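You operate a simulated robot arm through the tools that you are given. There is no shell and no other tool. Be economical: measure what you need, move in short steps, check, and stop when the job is done.

You are at the controls of a simulated robot arm. One attempt, no reset.

JOB
Zero the thickness gauge on the steel block, then put the block back.
Fine: turn the zero knob till the pointer shows 30 mm; close the gauge again.

Only the result counts: the job must be done as asked and must still hold three seconds after the hand-in. Knocking over, shifting, dropping, spilling or breaking anything else fails it.

ROBOT AND FRAMES
A 7-joint arm with a two-finger parallel gripper, fixed in place. Base frame: the origin is at the foot of the arm, x ahead of it, y to its left, z up; the work surface is at about z = 0. Units: mm, rad, N and s.
With the tool pointing down near the work surface it reaches from about 220 to 580 mm from the base axis. Its first joint turns from -1.152 to 1.152 rad. Payload 2.5 kg.
The tool frame sits at the grasp point between the pads (the TCP): z along the fingers, y along the line on which they close. The tips reach 23 mm beyond it. The gripper opens to 94 mm. The fingers are 38 mm wide and 10 mm thick; the gripper's body (54 by 96 mm) begins 39 mm behind the TCP.
Orientation is that of the tool frame in the base frame, as a unit quaternion [w, x, y, z]. With the fingers straight down and closing along the base's y, the tool's x points along the base's -x, its y along +y and its z along -z.

CONTROLS
- The arm moves only by the tool drive_tool. Its argument "series" is a list of rows, each an object of numbers (a shift or turn left out is 0, a gripper value left out holds the last): "dx", "dy", "dz": the shift along the tool's x, y, z in mm; "ax", "ay", "az": the turn, a rotation vector about the tool's x, y, z in rad; "jaw": the finger opening in mm, from 0 to 94. In form: [{"dx": .., "dy": .., "dz": .., "ax": .., "ay": .., "az": .., "jaw": ..}, ...]. A call has 1 to 20 rows; each row shifts and turns the commanded pose from where the row before left it, along the tool's axes as they then stand. Each row takes 0.2 s and may step no farther than 50 mm and 0.15 rad from the row before; otherwise, or with a gripper value out of range, the whole call is refused. Where a pose cannot be reached the arm comes as near as it can. A force on the tool above 40 N (or 10 N above the force at the start of the call, whichever is more), or a blocked arm, ends the call early, and 0.2 s more pass. Each finger travels about 108 mm/s and halts on what it meets, pressing with about 31 N; the grip force reading is that of the motor and also rises with nothing between the fingers. The clock runs only during rows and for 0.2 s after the last one: add rows that do not move to give the fingers time. It gives the time, the measured TCP pose, the force on the tool (base axes), the opening and the grip force at its end, in the units of the frame above (readings bear some noise), and new pictures: "pictures" is both (left out), scene, wrist or none.
- Cameras (640 x 400 px; columns grow to the right, rows downward): "scene" is fixed at [103.7, -514.6, 512.5]; the picture's right is [-0.78, -0.62, 0.00], its down [-0.57, 0.72, -0.40] and it looks along [0.25, -0.31, -0.92] (base axes); focal length 214 px, centre (320, 200). "wrist" rides on the gripper at [86, 16, -74] in the tool frame; the picture's right is [-0.18, 0.98, 0.00], its down [-0.58, -0.11, -0.81] and it looks along [-0.79, -0.15, 0.59] (tool axes); focal length 243 px, centre (320, 200). There is no depth. A picture from a camera that has moved, and an enlarged one, comes with that camera's place and axes in the base frame and with its lens. The place of the scene camera against the robot may be out by one fixed shift of up to 25 mm in any direction.
- enlarge(camera, box): a new picture of the part [left, top, right, bottom] of that camera's present view, enlarged. The clock stands still meanwhile.
- job_done(): hands the job in; it is judged then, once.

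Work in short steps. Places have to be worked out from the pictures, the camera data and where the tool is seen: move nearer, look again, correct. Check each grasp and each placing, and mend what went wrong. You have 120 turns and 170 pictures in all, those below and enlarged ones among them. Open the gripper and draw the arm clear of the work before you hand the job in, unless the task says otherwise; then end with one line.

The tools are called after ">>>" by a JSON object that holds its "op" and its "data". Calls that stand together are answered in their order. drive_tool: Moves the arm, as the interface text tells. Its arguments: {"type":"object","properties":{"series":{"type":"array","items":{"type":"object","properties":{"dx":{"type":"number"},"dy":{"type":"number"},"dz":{"type":"number"},"ax":{"type":"number"},"ay":{"type":"number"},"az":{"type":"number"},"jaw":{"type":"number"}}}},"pictures":{"type":"string","enum":["both","scene","wrist","none"]}},"required":["series"]} The other tools are called the same way: enlarge (camera, box) takes an enlarged picture of a part of a camera's view; job_done () hands the job in.

At the start:

```text
time_s: 0.0
ee_pos: [304.2, 83.3, 407.4]
tool_rot: [0.0, 0.0, 1.0, 0.0]
force: [0.4, 0.0, 0.6]
gripper_width: 94.1
grip_force: 0.2
```

scene: 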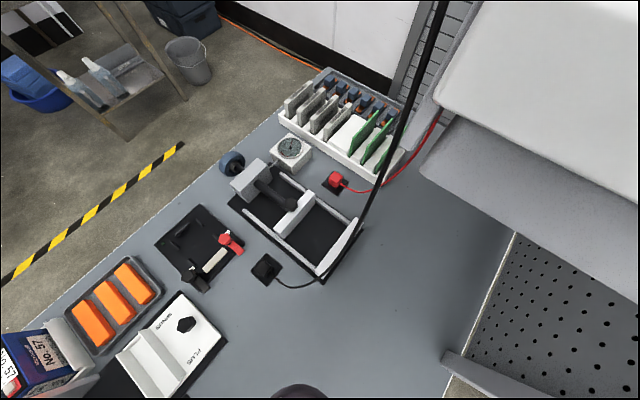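
wrist: 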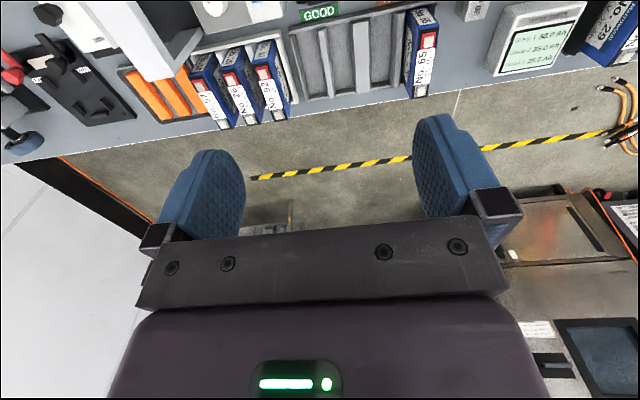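

I start by enlarging the views to find the gauge, the block and the knob.

>>> {"op": "enlarge", "data": {"camera": "scene", "box": [200, 60, 440, 210]}}

>>> {"op": "enlarge", "data": {"camera": "scene", "box": [0, 190, 320, 390]}}

>>> {"op": "enlarge", "data": {"camera": "scene", "box": [220, 130, 380, 230]}}

>>> {"op": "enlarge", "data": {"camera": "wrist", "box": [0, 0, 640, 200]}}

```text
2.67 times, centred on (320, 135) of scene
camera zoom: at [103.7, -514.6, 512.5], right [-0.78, -0.62, 0.0], down [-0.57, 0.72, -0.4], along [0.25, -0.31, -0.92], focal length 572 px, centre (320, 373)
```

zoom: 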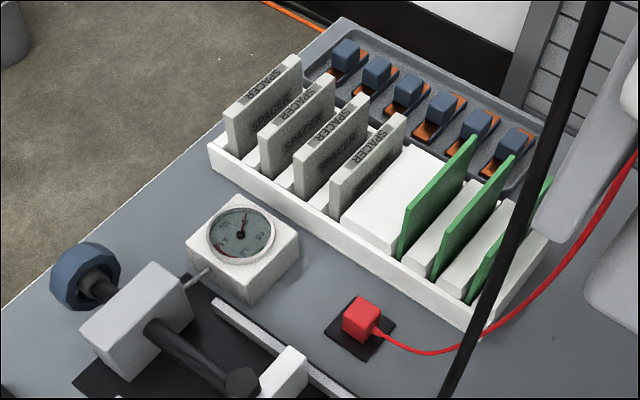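

```text
2.00 times, centred on (160, 290) of scene
camera zoom: at [103.7, -514.6, 512.5], right [-0.78, -0.62, 0.0], down [-0.57, 0.72, -0.4], along [0.25, -0.31, -0.92], focal length 429 px, centre (640, 20)
```

zoom: 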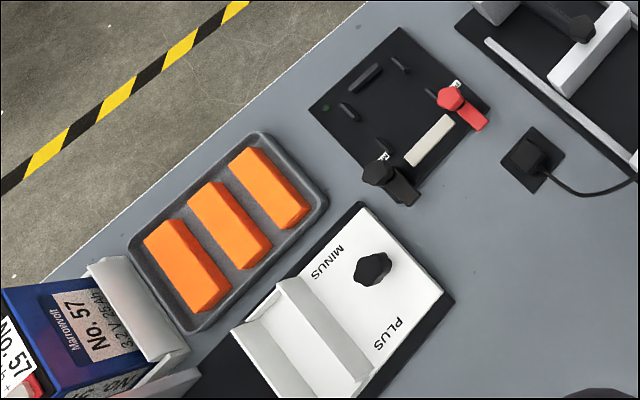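

```text
4.00 times, centred on (300, 180) of scene
camera zoom: at [103.7, -514.6, 512.5], right [-0.78, -0.62, 0.0], down [-0.57, 0.72, -0.4], along [0.25, -0.31, -0.92], focal length 858 px, centre (400, 280)
```

zoom: 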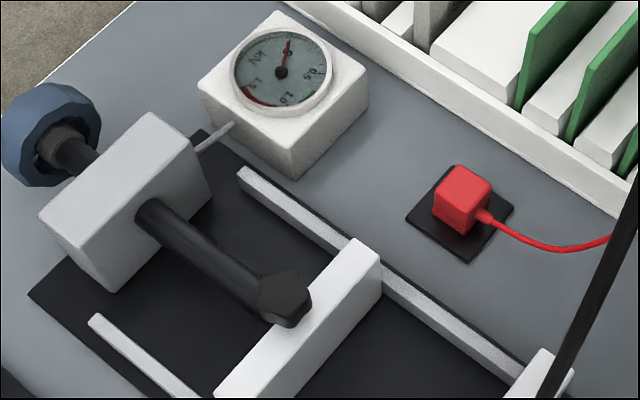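

```text
1.00 times, centred on (320, 100) of wrist
camera zoom: at [217.1, 99.5, 481.9], right [0.18, 0.98, 0.0], down [0.58, -0.11, 0.81], along [0.79, -0.15, -0.59], focal length 243 px, centre (320, 300)
```

zoom: 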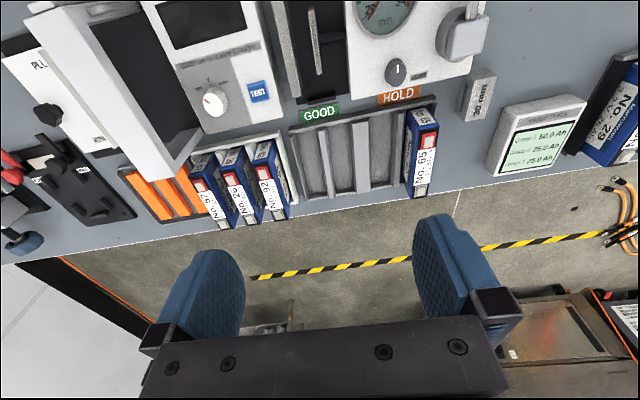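

The dial device with a knob (a "HOLD" sign nearby) and a "30 mm" block lie just off the wrist picture. I enlarge there.

>>> {"op": "enlarge", "data": {"camera": "wrist", "box": [300, 0, 560, 10]}}

```text
2.46 times, centred on (430, 5) of wrist
camera zoom: at [217.1, 99.5, 481.9], right [0.18, 0.98, 0.0], down [0.58, -0.11, 0.81], along [0.79, -0.15, -0.59], focal length 597 px, centre (49, 680)
```

zoom: 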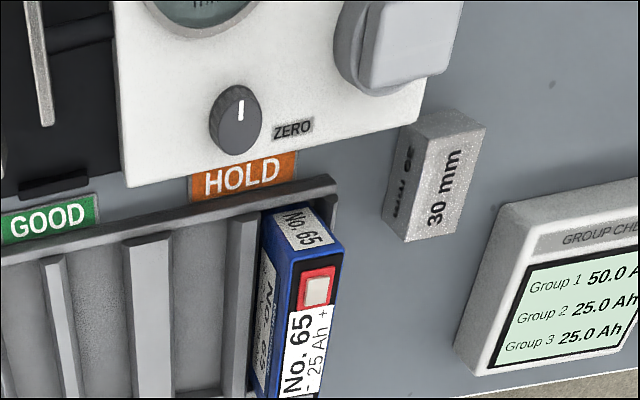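

I move the camera back and left to see the whole gauge.

>>> {"op": "drive_tool", "data": {"series": [{"dx": 30, "dy": 30}, {"dx": 30, "dy": 35}, {"dx": 25, "dy": 35}, {}], "pictures": "wrist"}}

>>> {"op": "enlarge", "data": {"camera": "wrist", "box": [200, 0, 600, 10]}}

```text
time_s: 1.0
ee_pos: [217.7, 180.7, 407.7]
tool_rot: [0.0, 0.0, 1.0, 0.0]
force: [0.4, -0.2, 1.0]
gripper_width: 94.2
grip_force: 0.1
camera wrist: at [130.8, 197.6, 481.3], right [0.18, 0.98, 0.0], down [0.58, -0.11, 0.81], along [0.79, -0.15, -0.59], focal length 243 px, centre (320, 200)
```

wrist: 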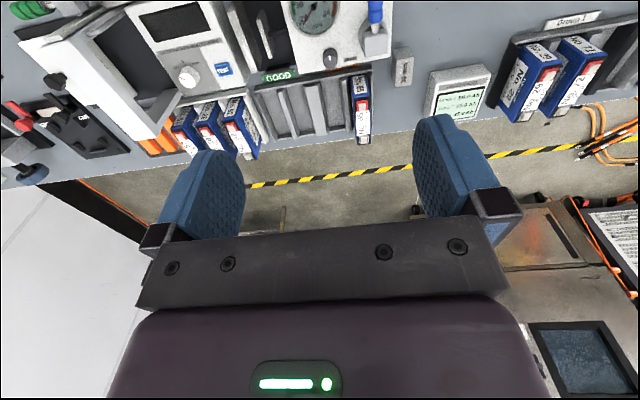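

```text
1.60 times, centred on (400, 5) of wrist
camera zoom: at [130.8, 197.6, 481.3], right [0.18, 0.98, 0.0], down [0.58, -0.11, 0.81], along [0.79, -0.15, -0.59], focal length 388 px, centre (192, 512)
```

zoom: 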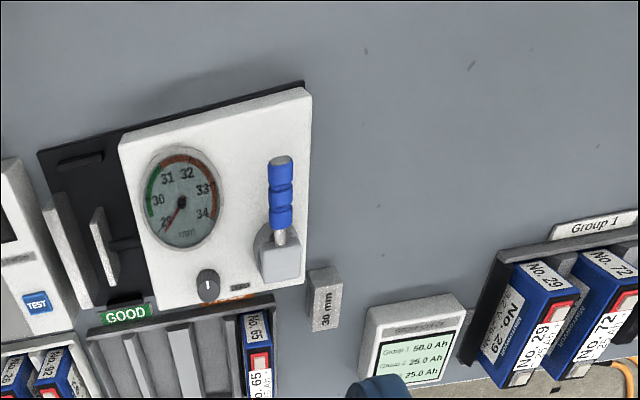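

The gauge is in view: dial 29–34, zero knob, blue-handled lever, and a jaw on its left side. I zoom in on details.

>>> {"op": "enlarge", "data": {"camera": "wrist", "box": [280, 0, 400, 1]}}

>>> {"op": "enlarge", "data": {"camera": "wrist", "box": [200, 0, 340, 60]}}

>>> {"op": "enlarge", "data": {"camera": "wrist", "box": [220, 0, 440, 1]}}

```text
5.33 times, centred on (340, 0) of wrist
camera zoom: at [130.8, 197.6, 481.3], right [0.18, 0.98, 0.0], down [0.58, -0.11, 0.81], along [0.79, -0.15, -0.59], focal length 1294 px, centre (213, 1264)
```

zoom: 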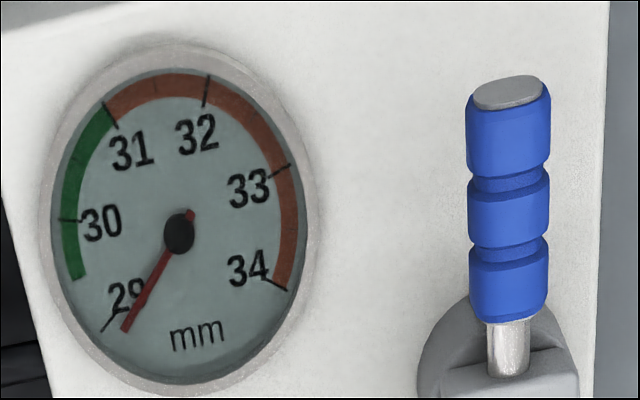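

```text
4.57 times, centred on (270, 30) of wrist
camera zoom: at [130.8, 197.6, 481.3], right [0.18, 0.98, 0.0], down [0.58, -0.11, 0.81], along [0.79, -0.15, -0.59], focal length 1109 px, centre (549, 977)
```

zoom: 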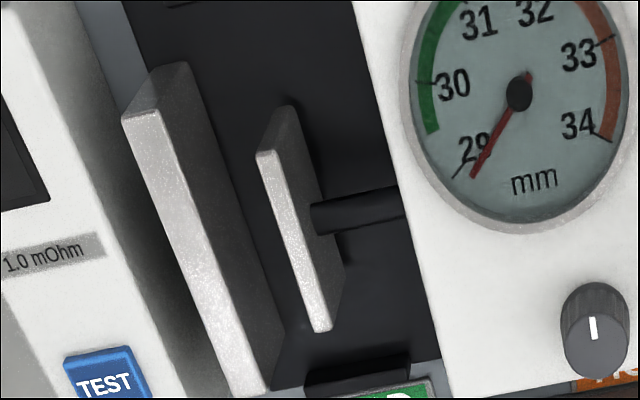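

```text
2.91 times, centred on (330, 0) of wrist
camera zoom: at [130.8, 197.6, 481.3], right [0.18, 0.98, 0.0], down [0.58, -0.11, 0.81], along [0.79, -0.15, -0.59], focal length 706 px, centre (291, 780)
```

zoom: 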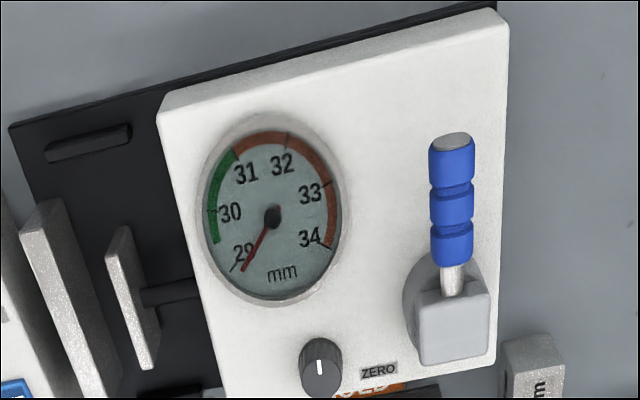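

I turn the tool to look down more steeply at the jaws and the lever.

>>> {"op": "drive_tool", "data": {"series": [{"dy": -30}, {"ay": 0.15}, {"ay": 0.15}, {"ay": 0.15}, {"ay": 0.15}, {}], "pictures": "wrist"}}

>>> {"op": "enlarge", "data": {"camera": "wrist", "box": [170, 0, 490, 200]}}

```text
time_s: 2.4
ee_pos: [218.2, 153.1, 408.7]
tool_rot: [-0.296, 0.0, 0.955, 0.0]
force: [-0.2, 0.3, -0.5]
gripper_width: 93.8
grip_force: 0.0
camera wrist: at [189.0, 169.0, 517.6], right [0.15, 0.98, -0.1], down [0.94, -0.11, 0.34], along [0.32, -0.15, -0.94], focal length 243 px, centre (320, 200)
```

wrist: 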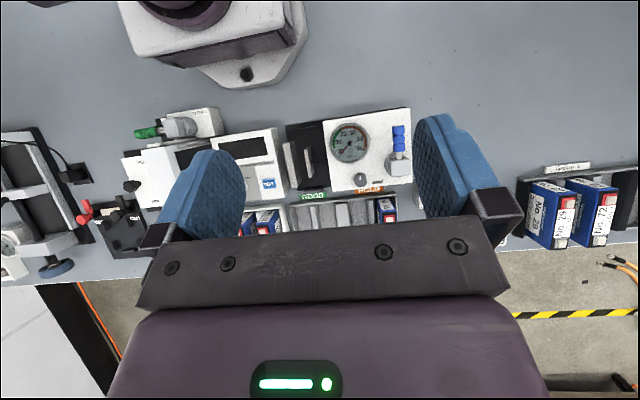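

```text
2.00 times, centred on (330, 100) of wrist
camera zoom: at [189.0, 169.0, 517.6], right [0.15, 0.98, -0.1], down [0.94, -0.11, 0.34], along [0.32, -0.15, -0.94], focal length 485 px, centre (300, 400)
```

zoom: 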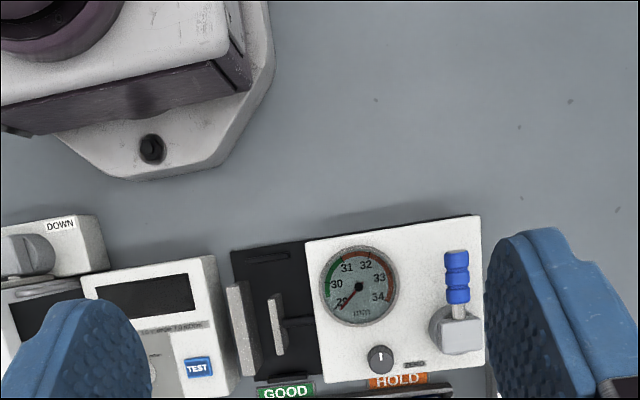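

>>> {"op": "enlarge", "data": {"camera": "wrist", "box": [275, 110, 419, 200]}}

>>> {"op": "enlarge", "data": {"camera": "wrist", "box": [280, 120, 340, 190]}}

>>> {"op": "enlarge", "data": {"camera": "wrist", "box": [370, 120, 418, 190]}}

```text
4.44 times, centred on (347, 155) of wrist
camera zoom: at [189.0, 169.0, 517.6], right [0.15, 0.98, -0.1], down [0.94, -0.11, 0.34], along [0.32, -0.15, -0.94], focal length 1078 px, centre (200, 400)
```

zoom: 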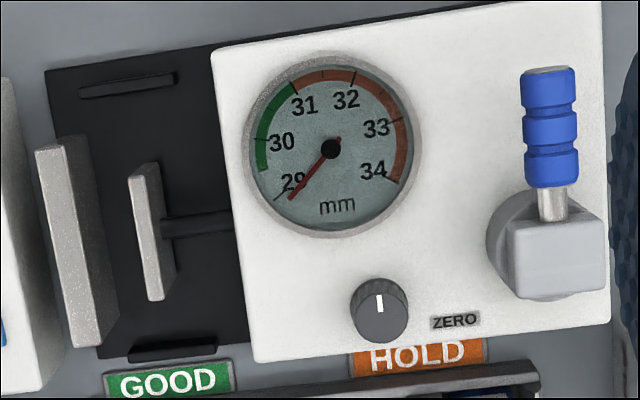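

```text
5.71 times, centred on (310, 155) of wrist
camera zoom: at [189.0, 169.0, 517.6], right [0.15, 0.98, -0.1], down [0.94, -0.11, 0.34], along [0.32, -0.15, -0.94], focal length 1386 px, centre (377, 457)
```

zoom: 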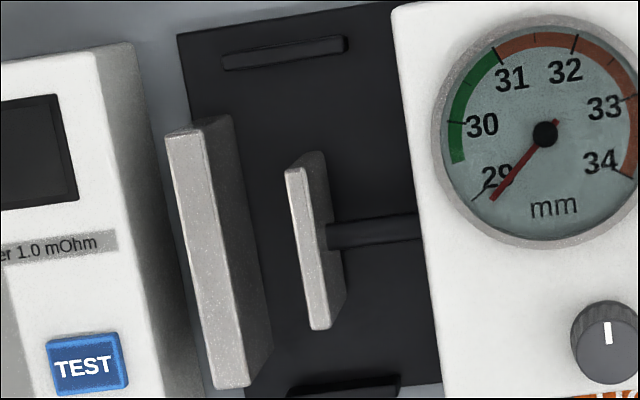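

```text
5.71 times, centred on (394, 155) of wrist
camera zoom: at [189.0, 169.0, 517.6], right [0.15, 0.98, -0.1], down [0.94, -0.11, 0.34], along [0.32, -0.15, -0.94], focal length 1386 px, centre (-103, 457)
```

zoom: 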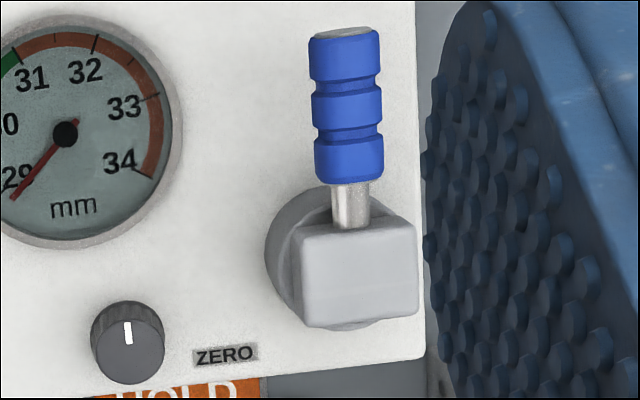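

Geometry so far: handle tip near (222, 249, 89), lever pivot near (294, 248), panel top z≈45, knob near (307, 180, 74), jaw gap around (268, 58–82). Next I look at the block from closer.

>>> {"op": "drive_tool", "data": {"series": [{"dx": -36, "dy": 35}, {"dx": -36, "dy": 35}, {"dy": 40}, {}], "pictures": "wrist"}}

>>> {"op": "enlarge", "data": {"camera": "wrist", "box": [240, 60, 420, 180]}}

```text
refused: row 1 steps farther than a row can; nothing moved
```

```text
3.33 times, centred on (330, 120) of wrist
camera zoom: at [189.0, 169.0, 517.6], right [0.15, 0.98, -0.1], down [0.94, -0.11, 0.34], along [0.32, -0.15, -0.94], focal length 809 px, centre (287, 467)
```

zoom: 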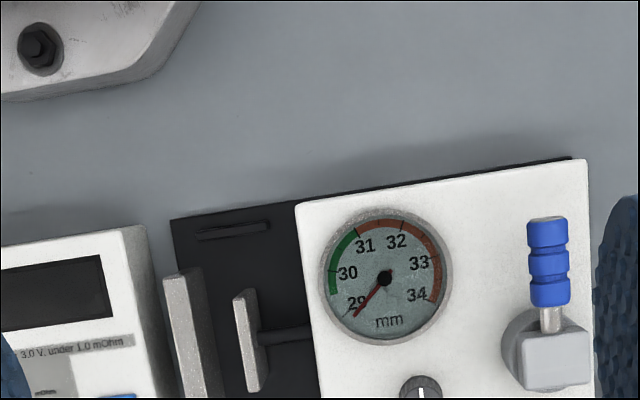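

The step was just over the limit; I split it into shorter rows.

>>> {"op": "drive_tool", "data": {"series": [{"dx": -24, "dy": 30}, {"dx": -24, "dy": 30}, {"dx": -24, "dy": 30}, {"dy": 20}, {}], "pictures": "wrist"}}

>>> {"op": "enlarge", "data": {"camera": "wrist", "box": [220, 60, 420, 185]}}

```text
time_s: 3.6
ee_pos: [280.2, 262.8, 366.2]
tool_rot: [-0.296, 0.0, 0.955, 0.0]
force: [0.6, -0.1, 0.3]
gripper_width: 93.9
grip_force: 0.1
camera wrist: at [249.9, 280.5, 476.6], right [0.15, 0.98, -0.1], down [0.94, -0.11, 0.34], along [0.32, -0.15, -0.94], focal length 243 px, centre (320, 200)
```

wrist: 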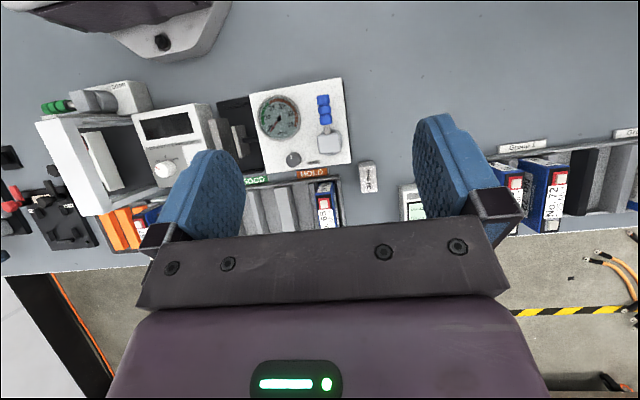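

```text
3.20 times, centred on (320, 122) of wrist
camera zoom: at [249.9, 280.5, 476.6], right [0.15, 0.98, -0.1], down [0.94, -0.11, 0.34], along [0.32, -0.15, -0.94], focal length 776 px, centre (320, 448)
```

zoom: 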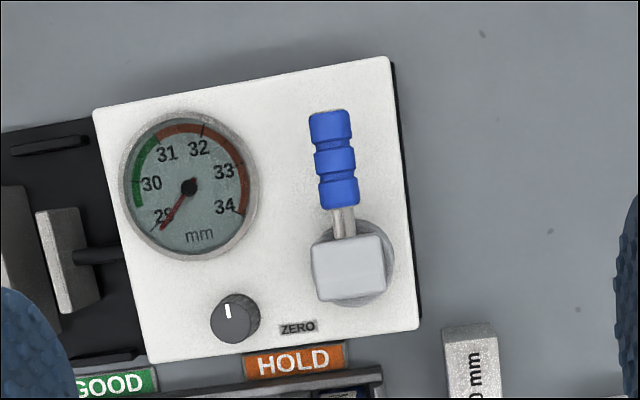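

>>> {"op": "enlarge", "data": {"camera": "wrist", "box": [330, 140, 410, 200]}}

>>> {"op": "enlarge", "data": {"camera": "wrist", "box": [200, 70, 280, 200]}}

```text
6.67 times, centred on (370, 170) of wrist
camera zoom: at [249.9, 280.5, 476.6], right [0.15, 0.98, -0.1], down [0.94, -0.11, 0.34], along [0.32, -0.15, -0.94], focal length 1618 px, centre (-13, 400)
```

zoom: 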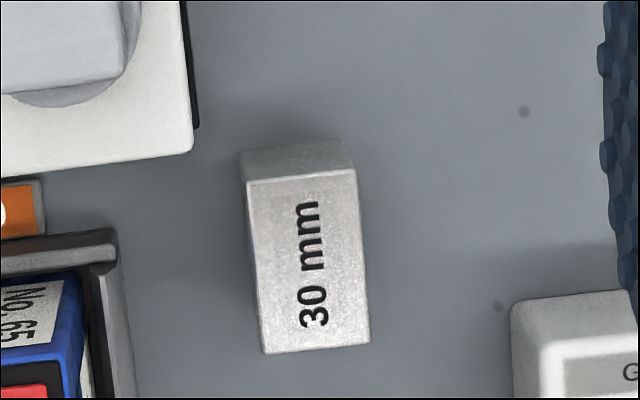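

```text
3.08 times, centred on (240, 135) of wrist
camera zoom: at [249.9, 280.5, 476.6], right [0.15, 0.98, -0.1], down [0.94, -0.11, 0.34], along [0.32, -0.15, -0.94], focal length 746 px, centre (566, 400)
```

zoom: 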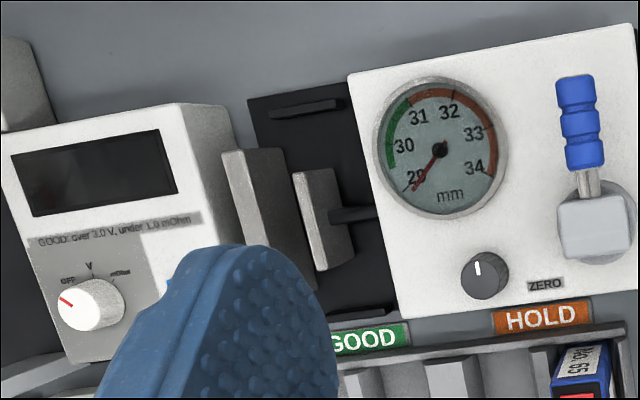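

Block is about 50×30×40 (x 346–395, y 291–320, z 0–40). Anvil inner face y≈57.6 (top z 60), moving plate y≈81.6 (x 244–299). I level the tool and go above the lever handle at about (245, 249).

>>> {"op": "drive_tool", "data": {"series": [{"ay": -0.15}, {"ay": -0.15}, {"ay": -0.15}, {"ay": -0.15}, {"dx": 35, "dy": -13, "jaw": 60}, {"dz": 48}, {"dz": 48}, {"dz": 48}, {}], "pictures": "both"}}

```text
time_s: 5.6
ee_pos: [244.6, 251.7, 223.6]
tool_rot: [0.0, 0.0, 1.0, 0.001]
force: [-0.3, -0.7, 0.6]
gripper_width: 59.9
grip_force: 0.2
camera wrist: at [156.4, 268.5, 298.6], right [0.18, 0.98, 0.0], down [0.58, -0.11, 0.81], along [0.79, -0.15, -0.59], focal length 243 px, centre (320, 200)
```

scene: 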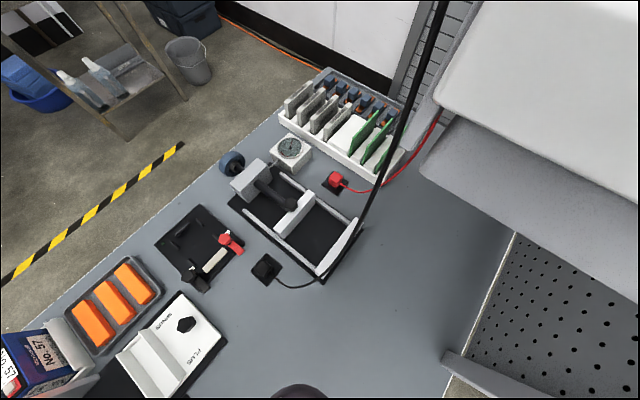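
wrist: 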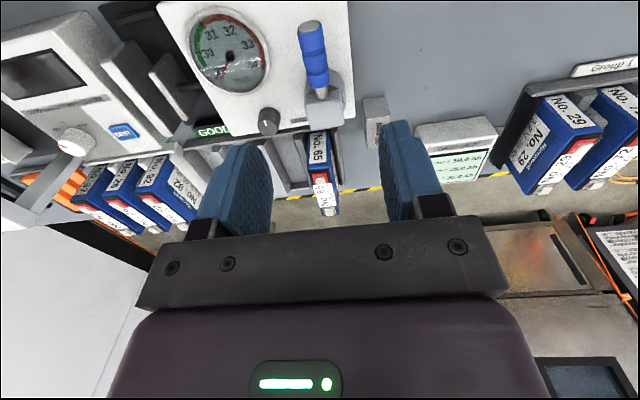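

Handle position confirmed (y≈249). I descend toward it.

>>> {"op": "drive_tool", "data": {"series": [{"dz": 48, "dy": -2}, {"dz": 45}, {"dz": 20}, {}], "pictures": "wrist"}}

>>> {"op": "enlarge", "data": {"camera": "wrist", "box": [160, 0, 480, 200]}}

```text
time_s: 6.6
ee_pos: [244.1, 246.7, 111.0]
tool_rot: [0.0, 0.0, 1.0, 0.0]
force: [1.0, -0.6, 0.4]
gripper_width: 60.0
grip_force: 0.0
camera wrist: at [157.1, 264.2, 184.3], right [0.18, 0.98, 0.0], down [0.58, -0.11, 0.81], along [0.79, -0.15, -0.59], focal length 243 px, centre (320, 200)
```

wrist: 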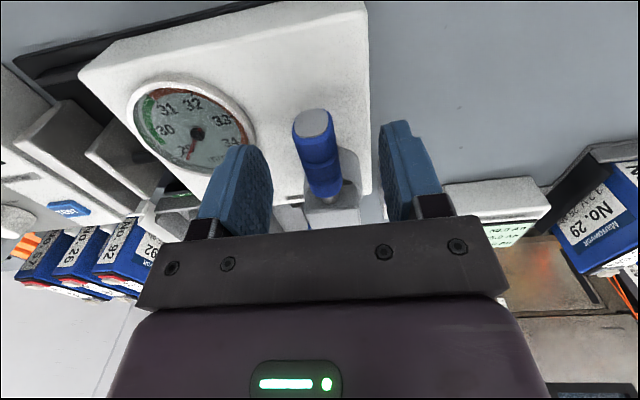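

```text
2.00 times, centred on (320, 100) of wrist
camera zoom: at [157.1, 264.2, 184.3], right [0.18, 0.98, 0.0], down [0.58, -0.11, 0.81], along [0.79, -0.15, -0.59], focal length 485 px, centre (320, 400)
```

zoom: 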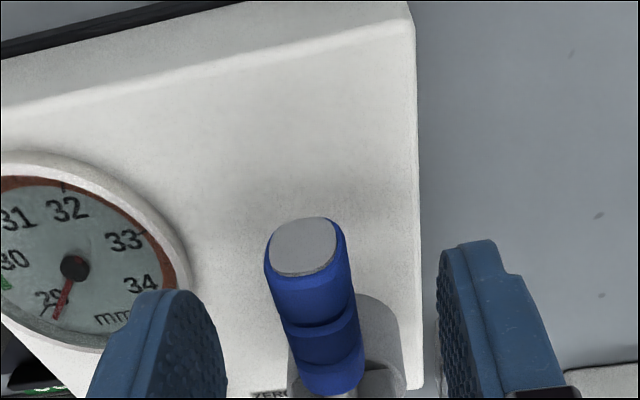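

Handle centre is near (222–270, 248, ~90). I descend to z≈88 and close on it.

>>> {"op": "drive_tool", "data": {"series": [{"dz": 12, "dy": 2}, {"dz": 12}, {"jaw": 15}, {"jaw": 15}, {"jaw": 15}], "pictures": "wrist"}}

>>> {"op": "enlarge", "data": {"camera": "wrist", "box": [0, 0, 320, 200]}}

```text
time_s: 7.8
ee_pos: [243.7, 248.5, 85.3]
tool_rot: [-0.001, 0.002, 1.0, -0.002]
force: [-4.7, -19.2, 14.0]
gripper_width: 17.9
grip_force: 45.1
camera wrist: at [156.6, 265.5, 159.8], right [0.19, 0.98, 0.0], down [0.58, -0.11, 0.81], along [0.79, -0.15, -0.59], focal length 243 px, centre (320, 200)
```

wrist: 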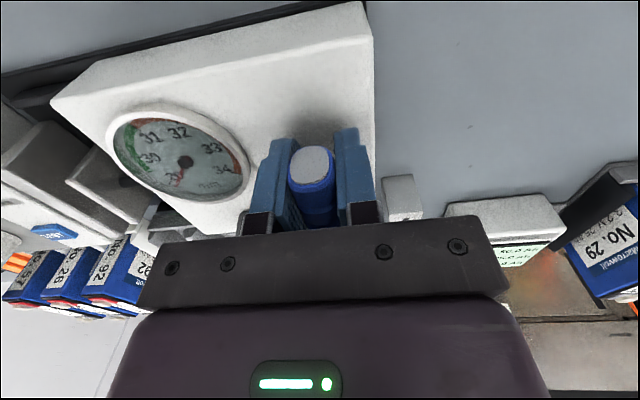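

```text
2.00 times, centred on (160, 100) of wrist
camera zoom: at [156.6, 265.5, 159.8], right [0.19, 0.98, 0.0], down [0.58, -0.11, 0.81], along [0.79, -0.15, -0.59], focal length 485 px, centre (640, 400)
```

zoom: 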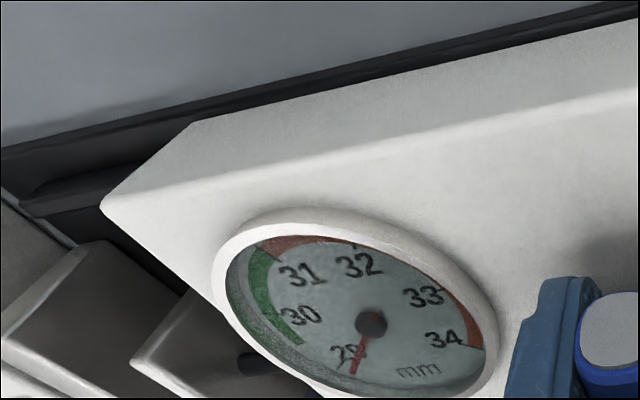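

Handle gripped (18 mm). I test a small arc toward −y (over the dial) and read force and dial.

>>> {"op": "drive_tool", "data": {"series": [{"dx": -0.3, "dy": -4, "az": -0.08}, {"dx": -0.3, "dy": -4, "az": -0.08}, {}], "pictures": "wrist"}}

```text
time_s: 8.6
ee_pos: [244.1, 247.7, 86.0]
tool_rot: [0.002, -0.078, 0.997, 0.006]
force: [2.0, 10.0, -8.2]
gripper_width: 22.9
grip_force: 45.2
stopped in row 3: the force on the tool passed its limit (the readings are from after the stop); the commanded pose is now the measured one
camera wrist: at [155.5, 249.5, 159.4], right [0.03, 1.0, 0.01], down [0.59, -0.03, 0.81], along [0.81, -0.02, -0.59], focal length 243 px, centre (320, 200)
```

wrist: 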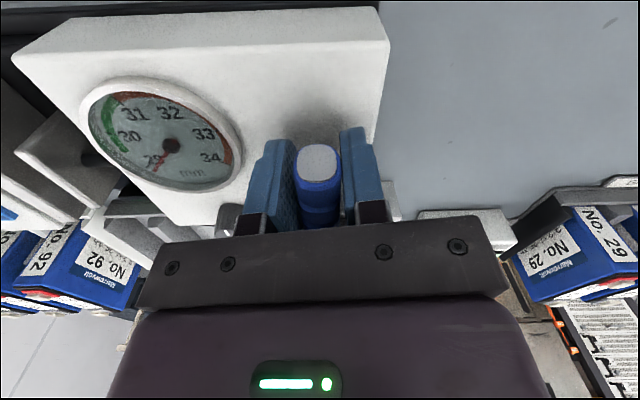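

Blocked toward −y: the lever is at its stop there. I straighten and try +y.

>>> {"op": "drive_tool", "data": {"series": [{"az": 0.08}, {"az": 0.08}, {"dx": -0.3, "dy": 4, "az": 0.08}, {"dx": -0.6, "dy": 7.5, "az": 0.15}, {}], "pictures": "wrist"}}

```text
time_s: 9.8
ee_pos: [245.9, 258.5, 85.4]
tool_rot: [0.0, 0.113, 0.994, 0.006]
force: [-12.2, 17.5, 3.4]
gripper_width: 17.7
grip_force: 45.2
camera wrist: at [163.7, 293.5, 160.0], right [0.4, 0.92, 0.01], down [0.54, -0.25, 0.8], along [0.74, -0.32, -0.59], focal length 243 px, centre (320, 200)
```

wrist: 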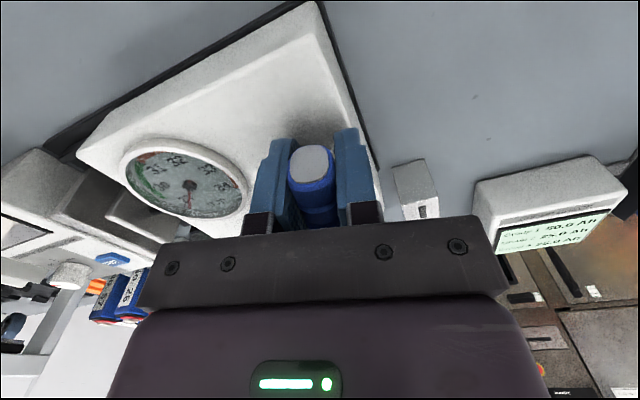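

The lever swings toward +y. I continue the arc.

>>> {"op": "drive_tool", "data": {"series": [{"dx": -0.6, "dy": 7.4, "az": 0.15}, {"dx": -0.6, "dy": 7.4, "az": 0.15}, {"dx": -0.6, "dy": 7.4, "az": 0.15}, {}], "pictures": "wrist"}}

```text
time_s: 10.8
ee_pos: [253.6, 278.2, 86.6]
tool_rot: [-0.003, 0.334, 0.943, 0.006]
force: [-21.0, 10.0, 30.3]
gripper_width: 17.6
grip_force: 44.7
camera wrist: at [197.1, 344.8, 160.6], right [0.76, 0.65, 0.01], down [0.38, -0.46, 0.8], along [0.52, -0.61, -0.6], focal length 243 px, centre (320, 200)
```

wrist: 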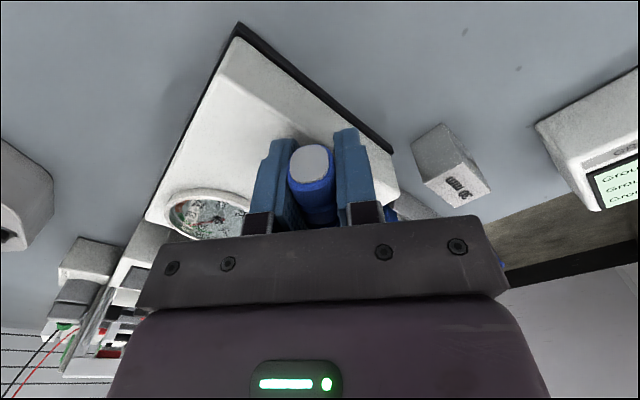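

Radial and vertical strain built up; I relax slightly outward and up, then read the forces.

>>> {"op": "drive_tool", "data": {"series": [{"dx": 1.5, "dz": -1.5}, {}], "pictures": "none"}}

```text
time_s: 11.4
ee_pos: [254.3, 277.4, 85.9]
tool_rot: [-0.001, 0.331, 0.944, 0.005]
force: [-0.8, 16.8, -22.2]
gripper_width: 17.8
grip_force: 45.4
```

>>> {"op": "drive_tool", "data": {"series": [{"dz": 0.7}, {"dx": -0.2, "dy": 7.1, "az": 0.15}, {"dx": -0.2, "dy": 7.1, "az": 0.15}, {}], "pictures": "wrist"}}

```text
time_s: 12.2
ee_pos: [263.7, 285.9, 86.6]
tool_rot: [0.0, 0.452, 0.892, 0.005]
force: [3.2, 1.7, -2.2]
gripper_width: 17.7
grip_force: 45.3
stopped in row 3: the force on the tool passed its limit (the readings are from after the stop); the commanded pose is now the measured one
camera wrist: at [224.8, 366.0, 160.3], right [0.9, 0.43, 0.01], down [0.25, -0.54, 0.8], along [0.35, -0.72, -0.6], focal length 243 px, centre (320, 200)
```

wrist: 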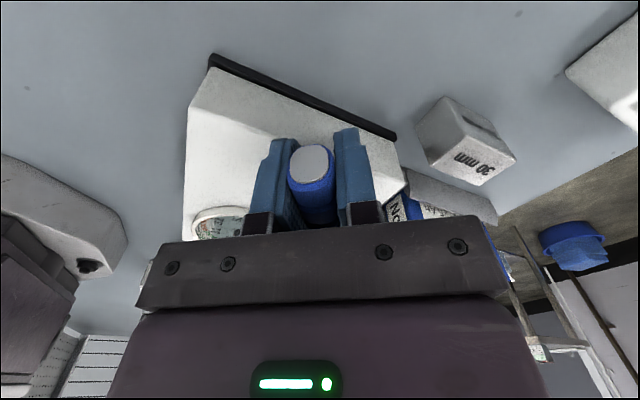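

Lever is at about 54°; pivot fits (291.5, 248) with radius 47. I try farther in smaller steps.

>>> {"op": "drive_tool", "data": {"series": [{"dx": -0.2, "dy": 3.8, "az": 0.08}, {"dx": -0.2, "dy": 3.8, "az": 0.08}, {"dx": -0.2, "dy": 3.8, "az": 0.08}, {}], "pictures": "none"}}

```text
time_s: 13.2
ee_pos: [273.1, 291.4, 86.8]
tool_rot: [0.0, 0.558, 0.83, 0.005]
force: [-0.5, 4.2, -2.8]
gripper_width: 17.8
grip_force: 44.9
```

>>> {"op": "drive_tool", "data": {"series": [{"dx": -0.2, "dy": 3.8, "az": 0.08}, {"dx": -0.2, "dy": 3.8, "az": 0.08}, {"dx": -0.2, "dy": 3.8, "az": 0.08}, {"dx": -0.2, "dy": 3.8, "az": 0.08}, {}], "pictures": "wrist"}}

```text
time_s: 14.4
ee_pos: [289.5, 297.2, 86.3]
tool_rot: [-0.001, 0.682, 0.731, 0.005]
force: [2.2, 1.6, -3.5]
gripper_width: 17.5
grip_force: 44.8
stopped in row 5: the force on the tool passed its limit (the readings are from after the stop); the commanded pose is now the measured one
camera wrist: at [297.8, 383.1, 160.7], right [0.99, -0.11, 0.0], down [-0.07, -0.59, 0.8], along [-0.09, -0.8, -0.6], focal length 243 px, centre (320, 200)
```

wrist: 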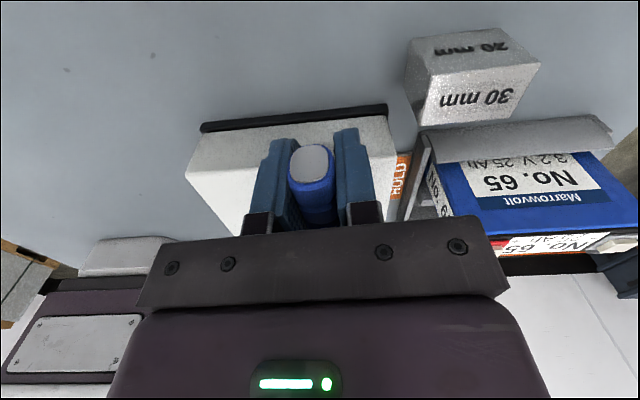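

Stopped at about 86–90°, likely the end stop. I release, rise, and check whether the jaw opened and stays.

>>> {"op": "drive_tool", "data": {"series": [{"jaw": 50}, {"jaw": 50}, {"dz": -40}, {"dz": -48}, {"dz": -48}, {"dz": -48}, {"az": -0.15, "dz": -40}, {"az": -0.15, "dz": -30}, {"az": -0.15}, {"az": -0.15}, {"az": -0.15}, {"az": -0.15}, {"az": -0.15}, {"az": -0.15}, {"az": -0.15}, {"az": -0.15}], "pictures": "wrist"}}

>>> {"op": "enlarge", "data": {"camera": "wrist", "box": [160, 0, 480, 10]}}

```text
time_s: 17.8
ee_pos: [286.9, 293.1, 341.2]
tool_rot: [0.002, 0.0, 1.0, 0.005]
force: [0.7, -0.4, 0.1]
gripper_width: 49.8
grip_force: 0.0
camera wrist: at [199.8, 309.7, 414.0], right [0.18, 0.98, 0.01], down [0.58, -0.12, 0.81], along [0.8, -0.14, -0.59], focal length 243 px, centre (320, 200)
```

wrist: 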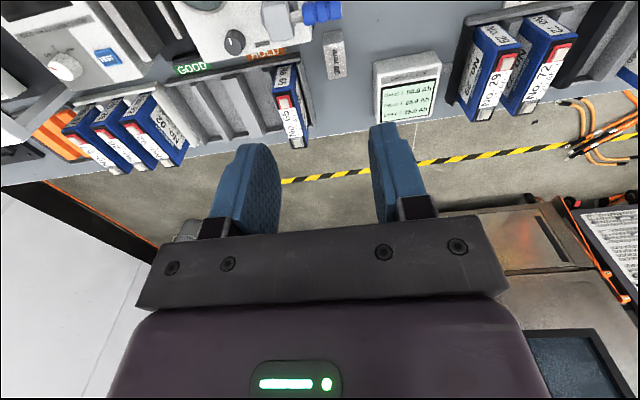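

```text
2.00 times, centred on (320, 5) of wrist
camera zoom: at [199.8, 309.7, 414.0], right [0.18, 0.98, 0.01], down [0.58, -0.12, 0.81], along [0.8, -0.14, -0.59], focal length 485 px, centre (320, 590)
```

zoom: 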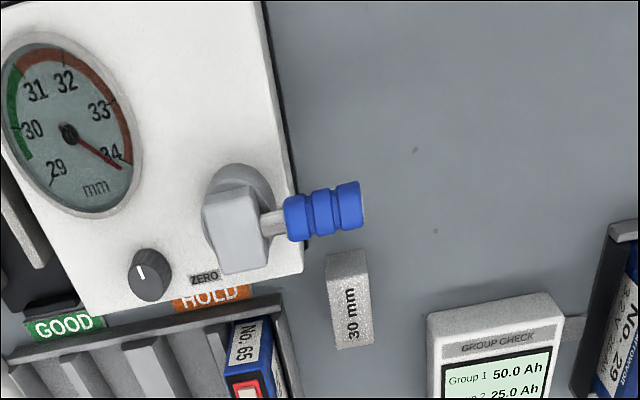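

The lever holds and the pointer sits past 34: opened. I move over the jaws to measure the gap.

>>> {"op": "drive_tool", "data": {"series": [{"dy": -48, "dx": 8}, {"dy": -48, "dx": 8}, {"dy": -48, "dx": 8}, {"dy": -48, "dx": 8}, {"dy": -40, "dx": 8}, {}], "pictures": "none"}}

>>> {"op": "enlarge", "data": {"camera": "wrist", "box": [260, 0, 400, 10]}}

>>> {"op": "enlarge", "data": {"camera": "wrist", "box": [160, 0, 480, 10]}}

```text
time_s: 19.2
ee_pos: [245.2, 61.5, 337.0]
tool_rot: [0.002, 0.0, 1.0, 0.005]
force: [-0.3, -0.3, 0.0]
gripper_width: 50.0
grip_force: 0.0
```

```text
4.57 times, centred on (330, 5) of wrist
camera zoom: at [158.2, 76.6, 410.1], right [0.18, 0.98, 0.01], down [0.58, -0.12, 0.81], along [0.8, -0.14, -0.59], focal length 1109 px, centre (274, 1091)
```

zoom: 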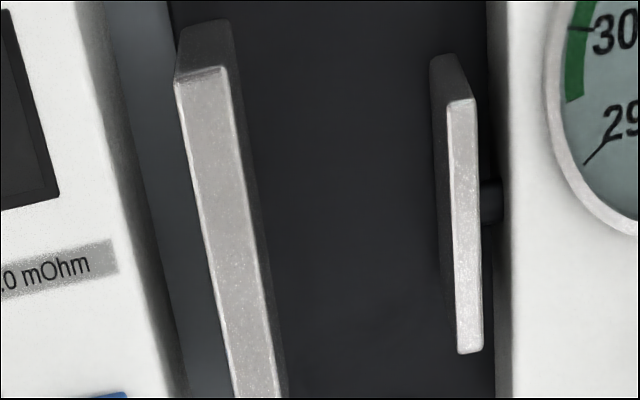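

```text
2.00 times, centred on (320, 5) of wrist
camera zoom: at [158.2, 76.6, 410.1], right [0.18, 0.98, 0.01], down [0.58, -0.12, 0.81], along [0.8, -0.14, -0.59], focal length 485 px, centre (320, 590)
```

zoom: 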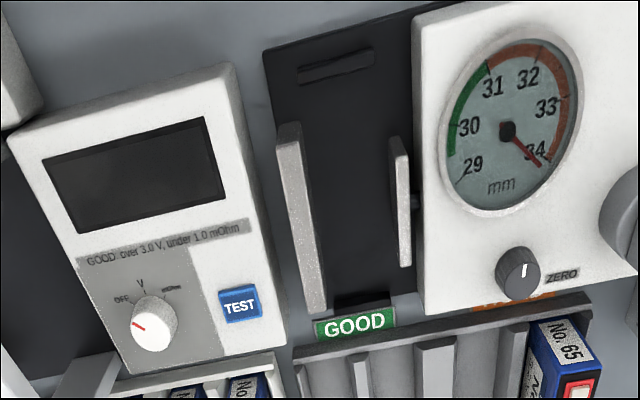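

Open gap is about 51 mm (y 57–108), so the block fits with the fingers closing along x. I go over the block at (370, 306), turning the gripper 90°.

>>> {"op": "drive_tool", "data": {"series": [{"dx": -21, "dy": 41, "ax": 0.01, "ay": 0.004, "jaw": 94}, {"dx": -21, "dy": 41}, {"dx": -21, "dy": 41}, {"dx": -21, "dy": 41}, {"dx": -21, "dy": 41}, {"dx": -21, "dy": 39}, {"az": 0.15}, {"az": 0.15}, {"az": 0.15}, {"az": 0.15}, {"az": 0.15}, {"az": 0.15}, {"az": 0.15}, {"az": 0.15}, {"az": 0.15}, {"az": 0.15}, {"az": 0.0708}, {}], "pictures": "wrist"}}

```text
time_s: 23.0
ee_pos: [373.5, 305.1, 337.7]
tool_rot: [0.001, 0.708, 0.707, 0.001]
force: [-0.5, 0.1, 0.5]
gripper_width: 93.9
grip_force: 0.1
camera wrist: at [389.2, 392.6, 411.8], right [0.98, -0.19, 0.0], down [-0.11, -0.58, 0.81], along [-0.15, -0.79, -0.59], focal length 243 px, centre (320, 200)
```

wrist: 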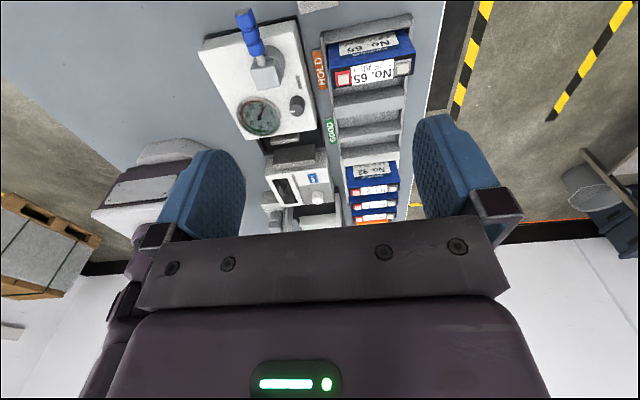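

Aligned with fingers closing along x. I descend partway and view the block.

>>> {"op": "drive_tool", "data": {"series": [{"dy": -3, "dz": 48}, {"dz": 48}, {"dz": 48}, {"dz": 40}, {}], "pictures": "wrist"}}

>>> {"op": "enlarge", "data": {"camera": "wrist", "box": [160, 0, 480, 100]}}

```text
time_s: 24.2
ee_pos: [369.7, 306.6, 155.1]
tool_rot: [0.0, 0.707, 0.707, 0.0]
force: [-0.3, -0.2, 0.5]
gripper_width: 94.0
grip_force: 0.1
camera wrist: at [385.0, 393.7, 228.8], right [0.98, -0.18, 0.0], down [-0.11, -0.58, 0.81], along [-0.15, -0.79, -0.59], focal length 243 px, centre (320, 200)
```

wrist: 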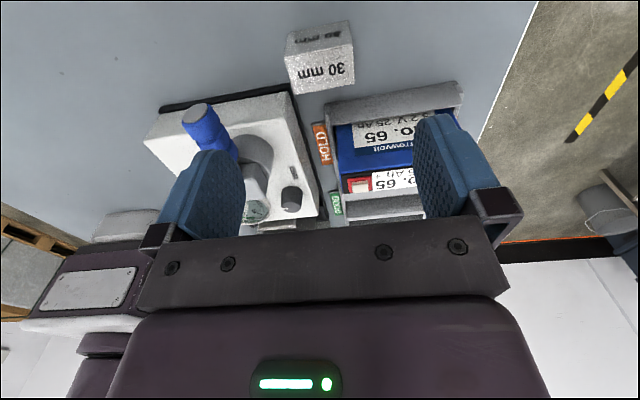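

```text
2.00 times, centred on (320, 50) of wrist
camera zoom: at [385.0, 393.7, 228.8], right [0.98, -0.18, 0.0], down [-0.11, -0.58, 0.81], along [-0.15, -0.79, -0.59], focal length 485 px, centre (320, 500)
```

zoom: 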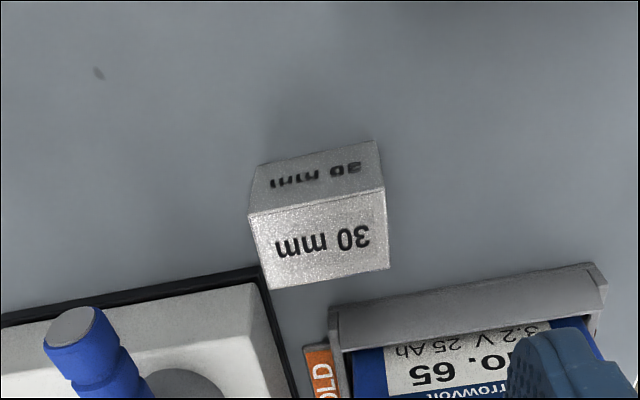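

Block centre refined to about (369.5, 305). I descend to z≈33 and close.

>>> {"op": "drive_tool", "data": {"series": [{"dx": -1.6, "dz": 45}, {"dz": 45}, {"dz": 25}, {"dz": 7}, {}], "pictures": "wrist"}}

```text
time_s: 25.4
ee_pos: [371.7, 303.9, 33.2]
tool_rot: [0.0, 0.707, 0.707, 0.0]
force: [0.6, -0.1, 0.0]
gripper_width: 93.8
grip_force: 0.0
camera wrist: at [386.9, 391.7, 106.5], right [0.98, -0.18, 0.0], down [-0.11, -0.58, 0.81], along [-0.15, -0.79, -0.59], focal length 243 px, centre (320, 200)
```

wrist: 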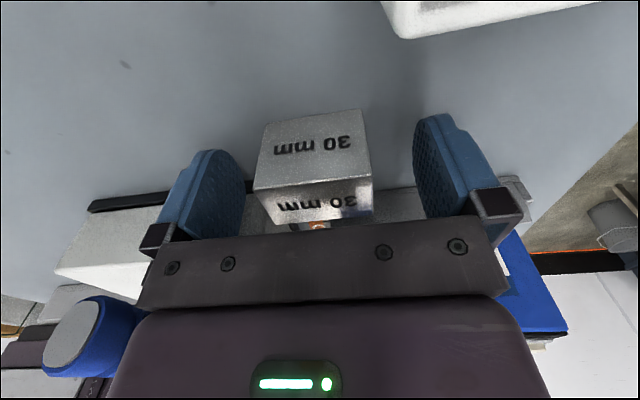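

Block sits between the fingers; I nudge 1 mm and close.

>>> {"op": "drive_tool", "data": {"series": [{"dy": -1}, {"jaw": 40}, {"jaw": 40}, {"jaw": 40}, {"jaw": 40}], "pictures": "wrist"}}

```text
time_s: 26.6
ee_pos: [370.1, 305.1, 33.3]
tool_rot: [0.0, 0.707, 0.707, 0.001]
force: [-2.9, -0.8, 4.5]
gripper_width: 50.0
grip_force: 30.5
camera wrist: at [386.0, 391.3, 106.9], right [0.98, -0.18, 0.0], down [-0.11, -0.58, 0.81], along [-0.15, -0.79, -0.59], focal length 243 px, centre (320, 200)
```

wrist: 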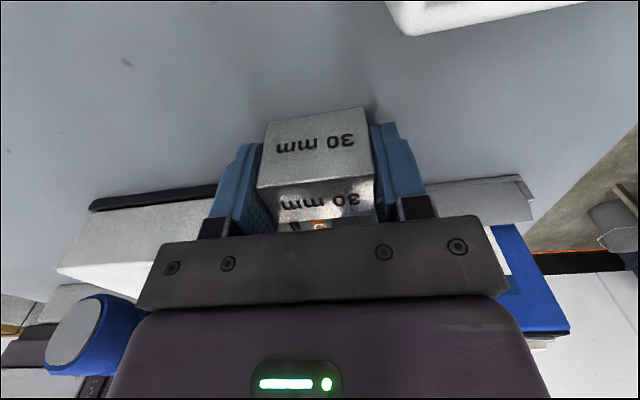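

Grasped at 50 mm width, pose (370, 305, 33). I lift and carry to above the jaw gap (271, 81).

>>> {"op": "drive_tool", "data": {"series": [{"dz": -30}, {"dz": -45}, {"dz": -45}, {"dz": -30}, {"dx": -44, "dy": -20}, {"dx": -45, "dy": -20}, {"dx": -45, "dy": -20}, {"dx": -45, "dy": -20}, {"dx": -45, "dy": -19}, {}, {}], "pictures": "wrist"}}

>>> {"op": "enlarge", "data": {"camera": "wrist", "box": [160, 0, 480, 200]}}

```text
time_s: 29.0
ee_pos: [273.4, 80.2, 183.2]
tool_rot: [0.001, 0.708, 0.707, 0.001]
force: [0.4, 0.4, -4.8]
gripper_width: 49.7
grip_force: 30.9
camera wrist: at [288.9, 166.8, 256.4], right [0.98, -0.18, 0.0], down [-0.11, -0.58, 0.81], along [-0.15, -0.79, -0.59], focal length 243 px, centre (320, 200)
```

wrist: 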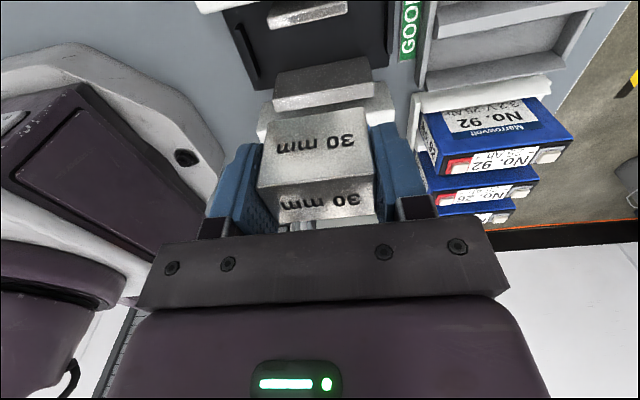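

```text
2.00 times, centred on (320, 100) of wrist
camera zoom: at [288.9, 166.8, 256.4], right [0.98, -0.18, 0.0], down [-0.11, -0.58, 0.81], along [-0.15, -0.79, -0.59], focal length 485 px, centre (320, 400)
```

zoom: 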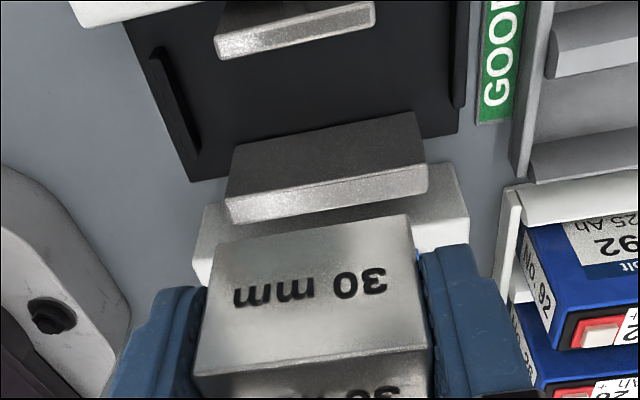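

Jaw gap confirmed y 56–107, centred x≈270, base top z≈11. I lower toward z≈60.

>>> {"op": "drive_tool", "data": {"series": [{"dy": -1, "dz": 45}, {"dz": 45}, {"dz": 15}, {}, {}], "pictures": "wrist"}}

>>> {"op": "enlarge", "data": {"camera": "wrist", "box": [160, 0, 480, 200]}}

```text
time_s: 30.2
ee_pos: [270.5, 77.6, 75.3]
tool_rot: [0.001, 0.707, 0.707, 0.001]
force: [0.5, -0.4, -5.2]
gripper_width: 49.9
grip_force: 31.3
camera wrist: at [286.4, 165.9, 150.7], right [0.98, -0.18, 0.0], down [-0.11, -0.58, 0.81], along [-0.15, -0.79, -0.59], focal length 243 px, centre (320, 200)
```

wrist: 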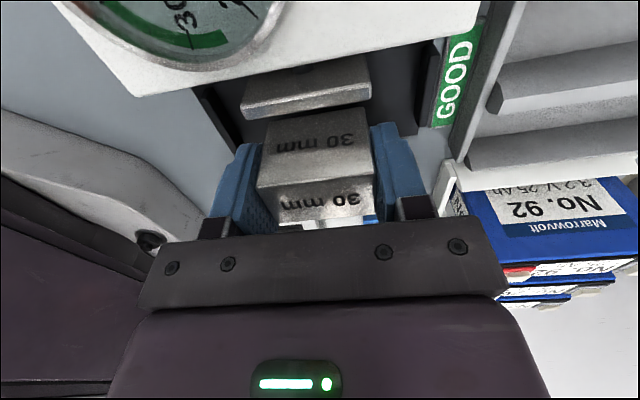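

```text
2.00 times, centred on (320, 100) of wrist
camera zoom: at [286.4, 165.9, 150.7], right [0.98, -0.18, 0.0], down [-0.11, -0.58, 0.81], along [-0.15, -0.79, -0.59], focal length 485 px, centre (320, 400)
```

zoom: 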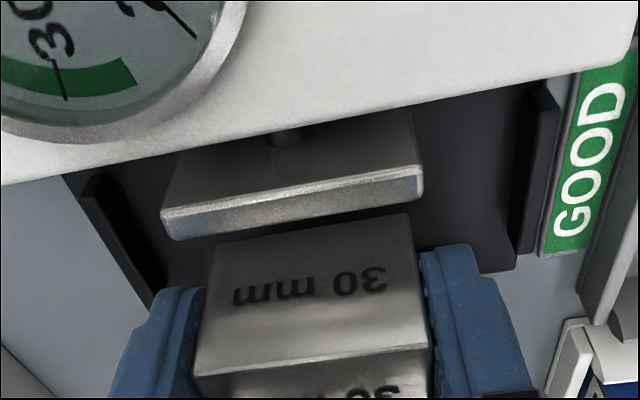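

>>> {"op": "drive_tool", "data": {"series": [{"dz": 12}, {}], "pictures": "none"}}

>>> {"op": "drive_tool", "data": {"series": [{"dz": 10}, {}], "pictures": "wrist"}}

```text
time_s: 30.8
ee_pos: [270.4, 79.3, 65.6]
tool_rot: [0.001, 0.707, 0.707, 0.001]
force: [0.2, 0.0, -5.1]
gripper_width: 49.7
grip_force: 31.0
```

```text
time_s: 31.4
ee_pos: [271.5, 78.5, 55.8]
tool_rot: [0.0, 0.707, 0.707, 0.001]
force: [-0.4, 0.8, -5.6]
gripper_width: 49.8
grip_force: 30.8
camera wrist: at [286.6, 166.5, 129.2], right [0.98, -0.18, 0.0], down [-0.11, -0.58, 0.81], along [-0.15, -0.79, -0.59], focal length 243 px, centre (320, 200)
```

wrist: 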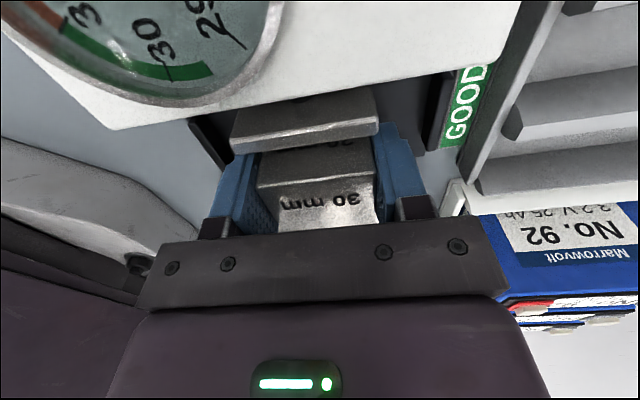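

No contact; I continue down in small steps watching the vertical force.

>>> {"op": "drive_tool", "data": {"series": [{"dz": 6}, {"dz": 3}, {}], "pictures": "none"}}

>>> {"op": "drive_tool", "data": {"series": [{"dz": 1}, {}], "pictures": "none"}}

>>> {"op": "drive_tool", "data": {"series": [{"dz": 1}, {}], "pictures": "none"}}

```text
time_s: 32.2
ee_pos: [271.0, 79.3, 46.8]
tool_rot: [0.001, 0.708, 0.707, 0.0]
force: [-0.1, 0.8, -4.0]
gripper_width: 49.8
grip_force: 31.0
```

```text
time_s: 32.8
ee_pos: [269.4, 79.4, 45.7]
tool_rot: [0.001, 0.707, 0.707, 0.001]
force: [-0.5, -0.1, -5.0]
gripper_width: 50.0
grip_force: 31.3
```

```text
time_s: 33.4
ee_pos: [270.1, 78.8, 44.8]
tool_rot: [0.001, 0.707, 0.707, 0.001]
force: [0.2, -0.5, -4.1]
gripper_width: 49.9
grip_force: 30.6
```

>>> {"op": "drive_tool", "data": {"series": [{"dz": 1}, {}], "pictures": "none"}}

>>> {"op": "drive_tool", "data": {"series": [{"dz": 1}, {}], "pictures": "none"}}

>>> {"op": "drive_tool", "data": {"series": [{"dz": 1}, {}], "pictures": "none"}}

```text
time_s: 34.0
ee_pos: [268.9, 78.8, 43.4]
tool_rot: [0.0, 0.707, 0.707, 0.001]
force: [-0.2, 0.2, -3.8]
gripper_width: 49.7
grip_force: 31.1
```

```text
time_s: 34.6
ee_pos: [269.6, 79.3, 43.6]
tool_rot: [0.0, 0.707, 0.707, 0.001]
force: [-5.7, -6.3, 25.5]
gripper_width: 49.9
grip_force: 30.9
```

```text
time_s: 35.0
ee_pos: [269.0, 79.3, 43.5]
tool_rot: [0.001, 0.707, 0.707, 0.001]
force: [-1.4, 0.0, 2.7]
gripper_width: 49.7
grip_force: 31.1
stopped in row 1: the force on the tool passed its limit (the readings are from after the stop); the commanded pose is now the measured one
```

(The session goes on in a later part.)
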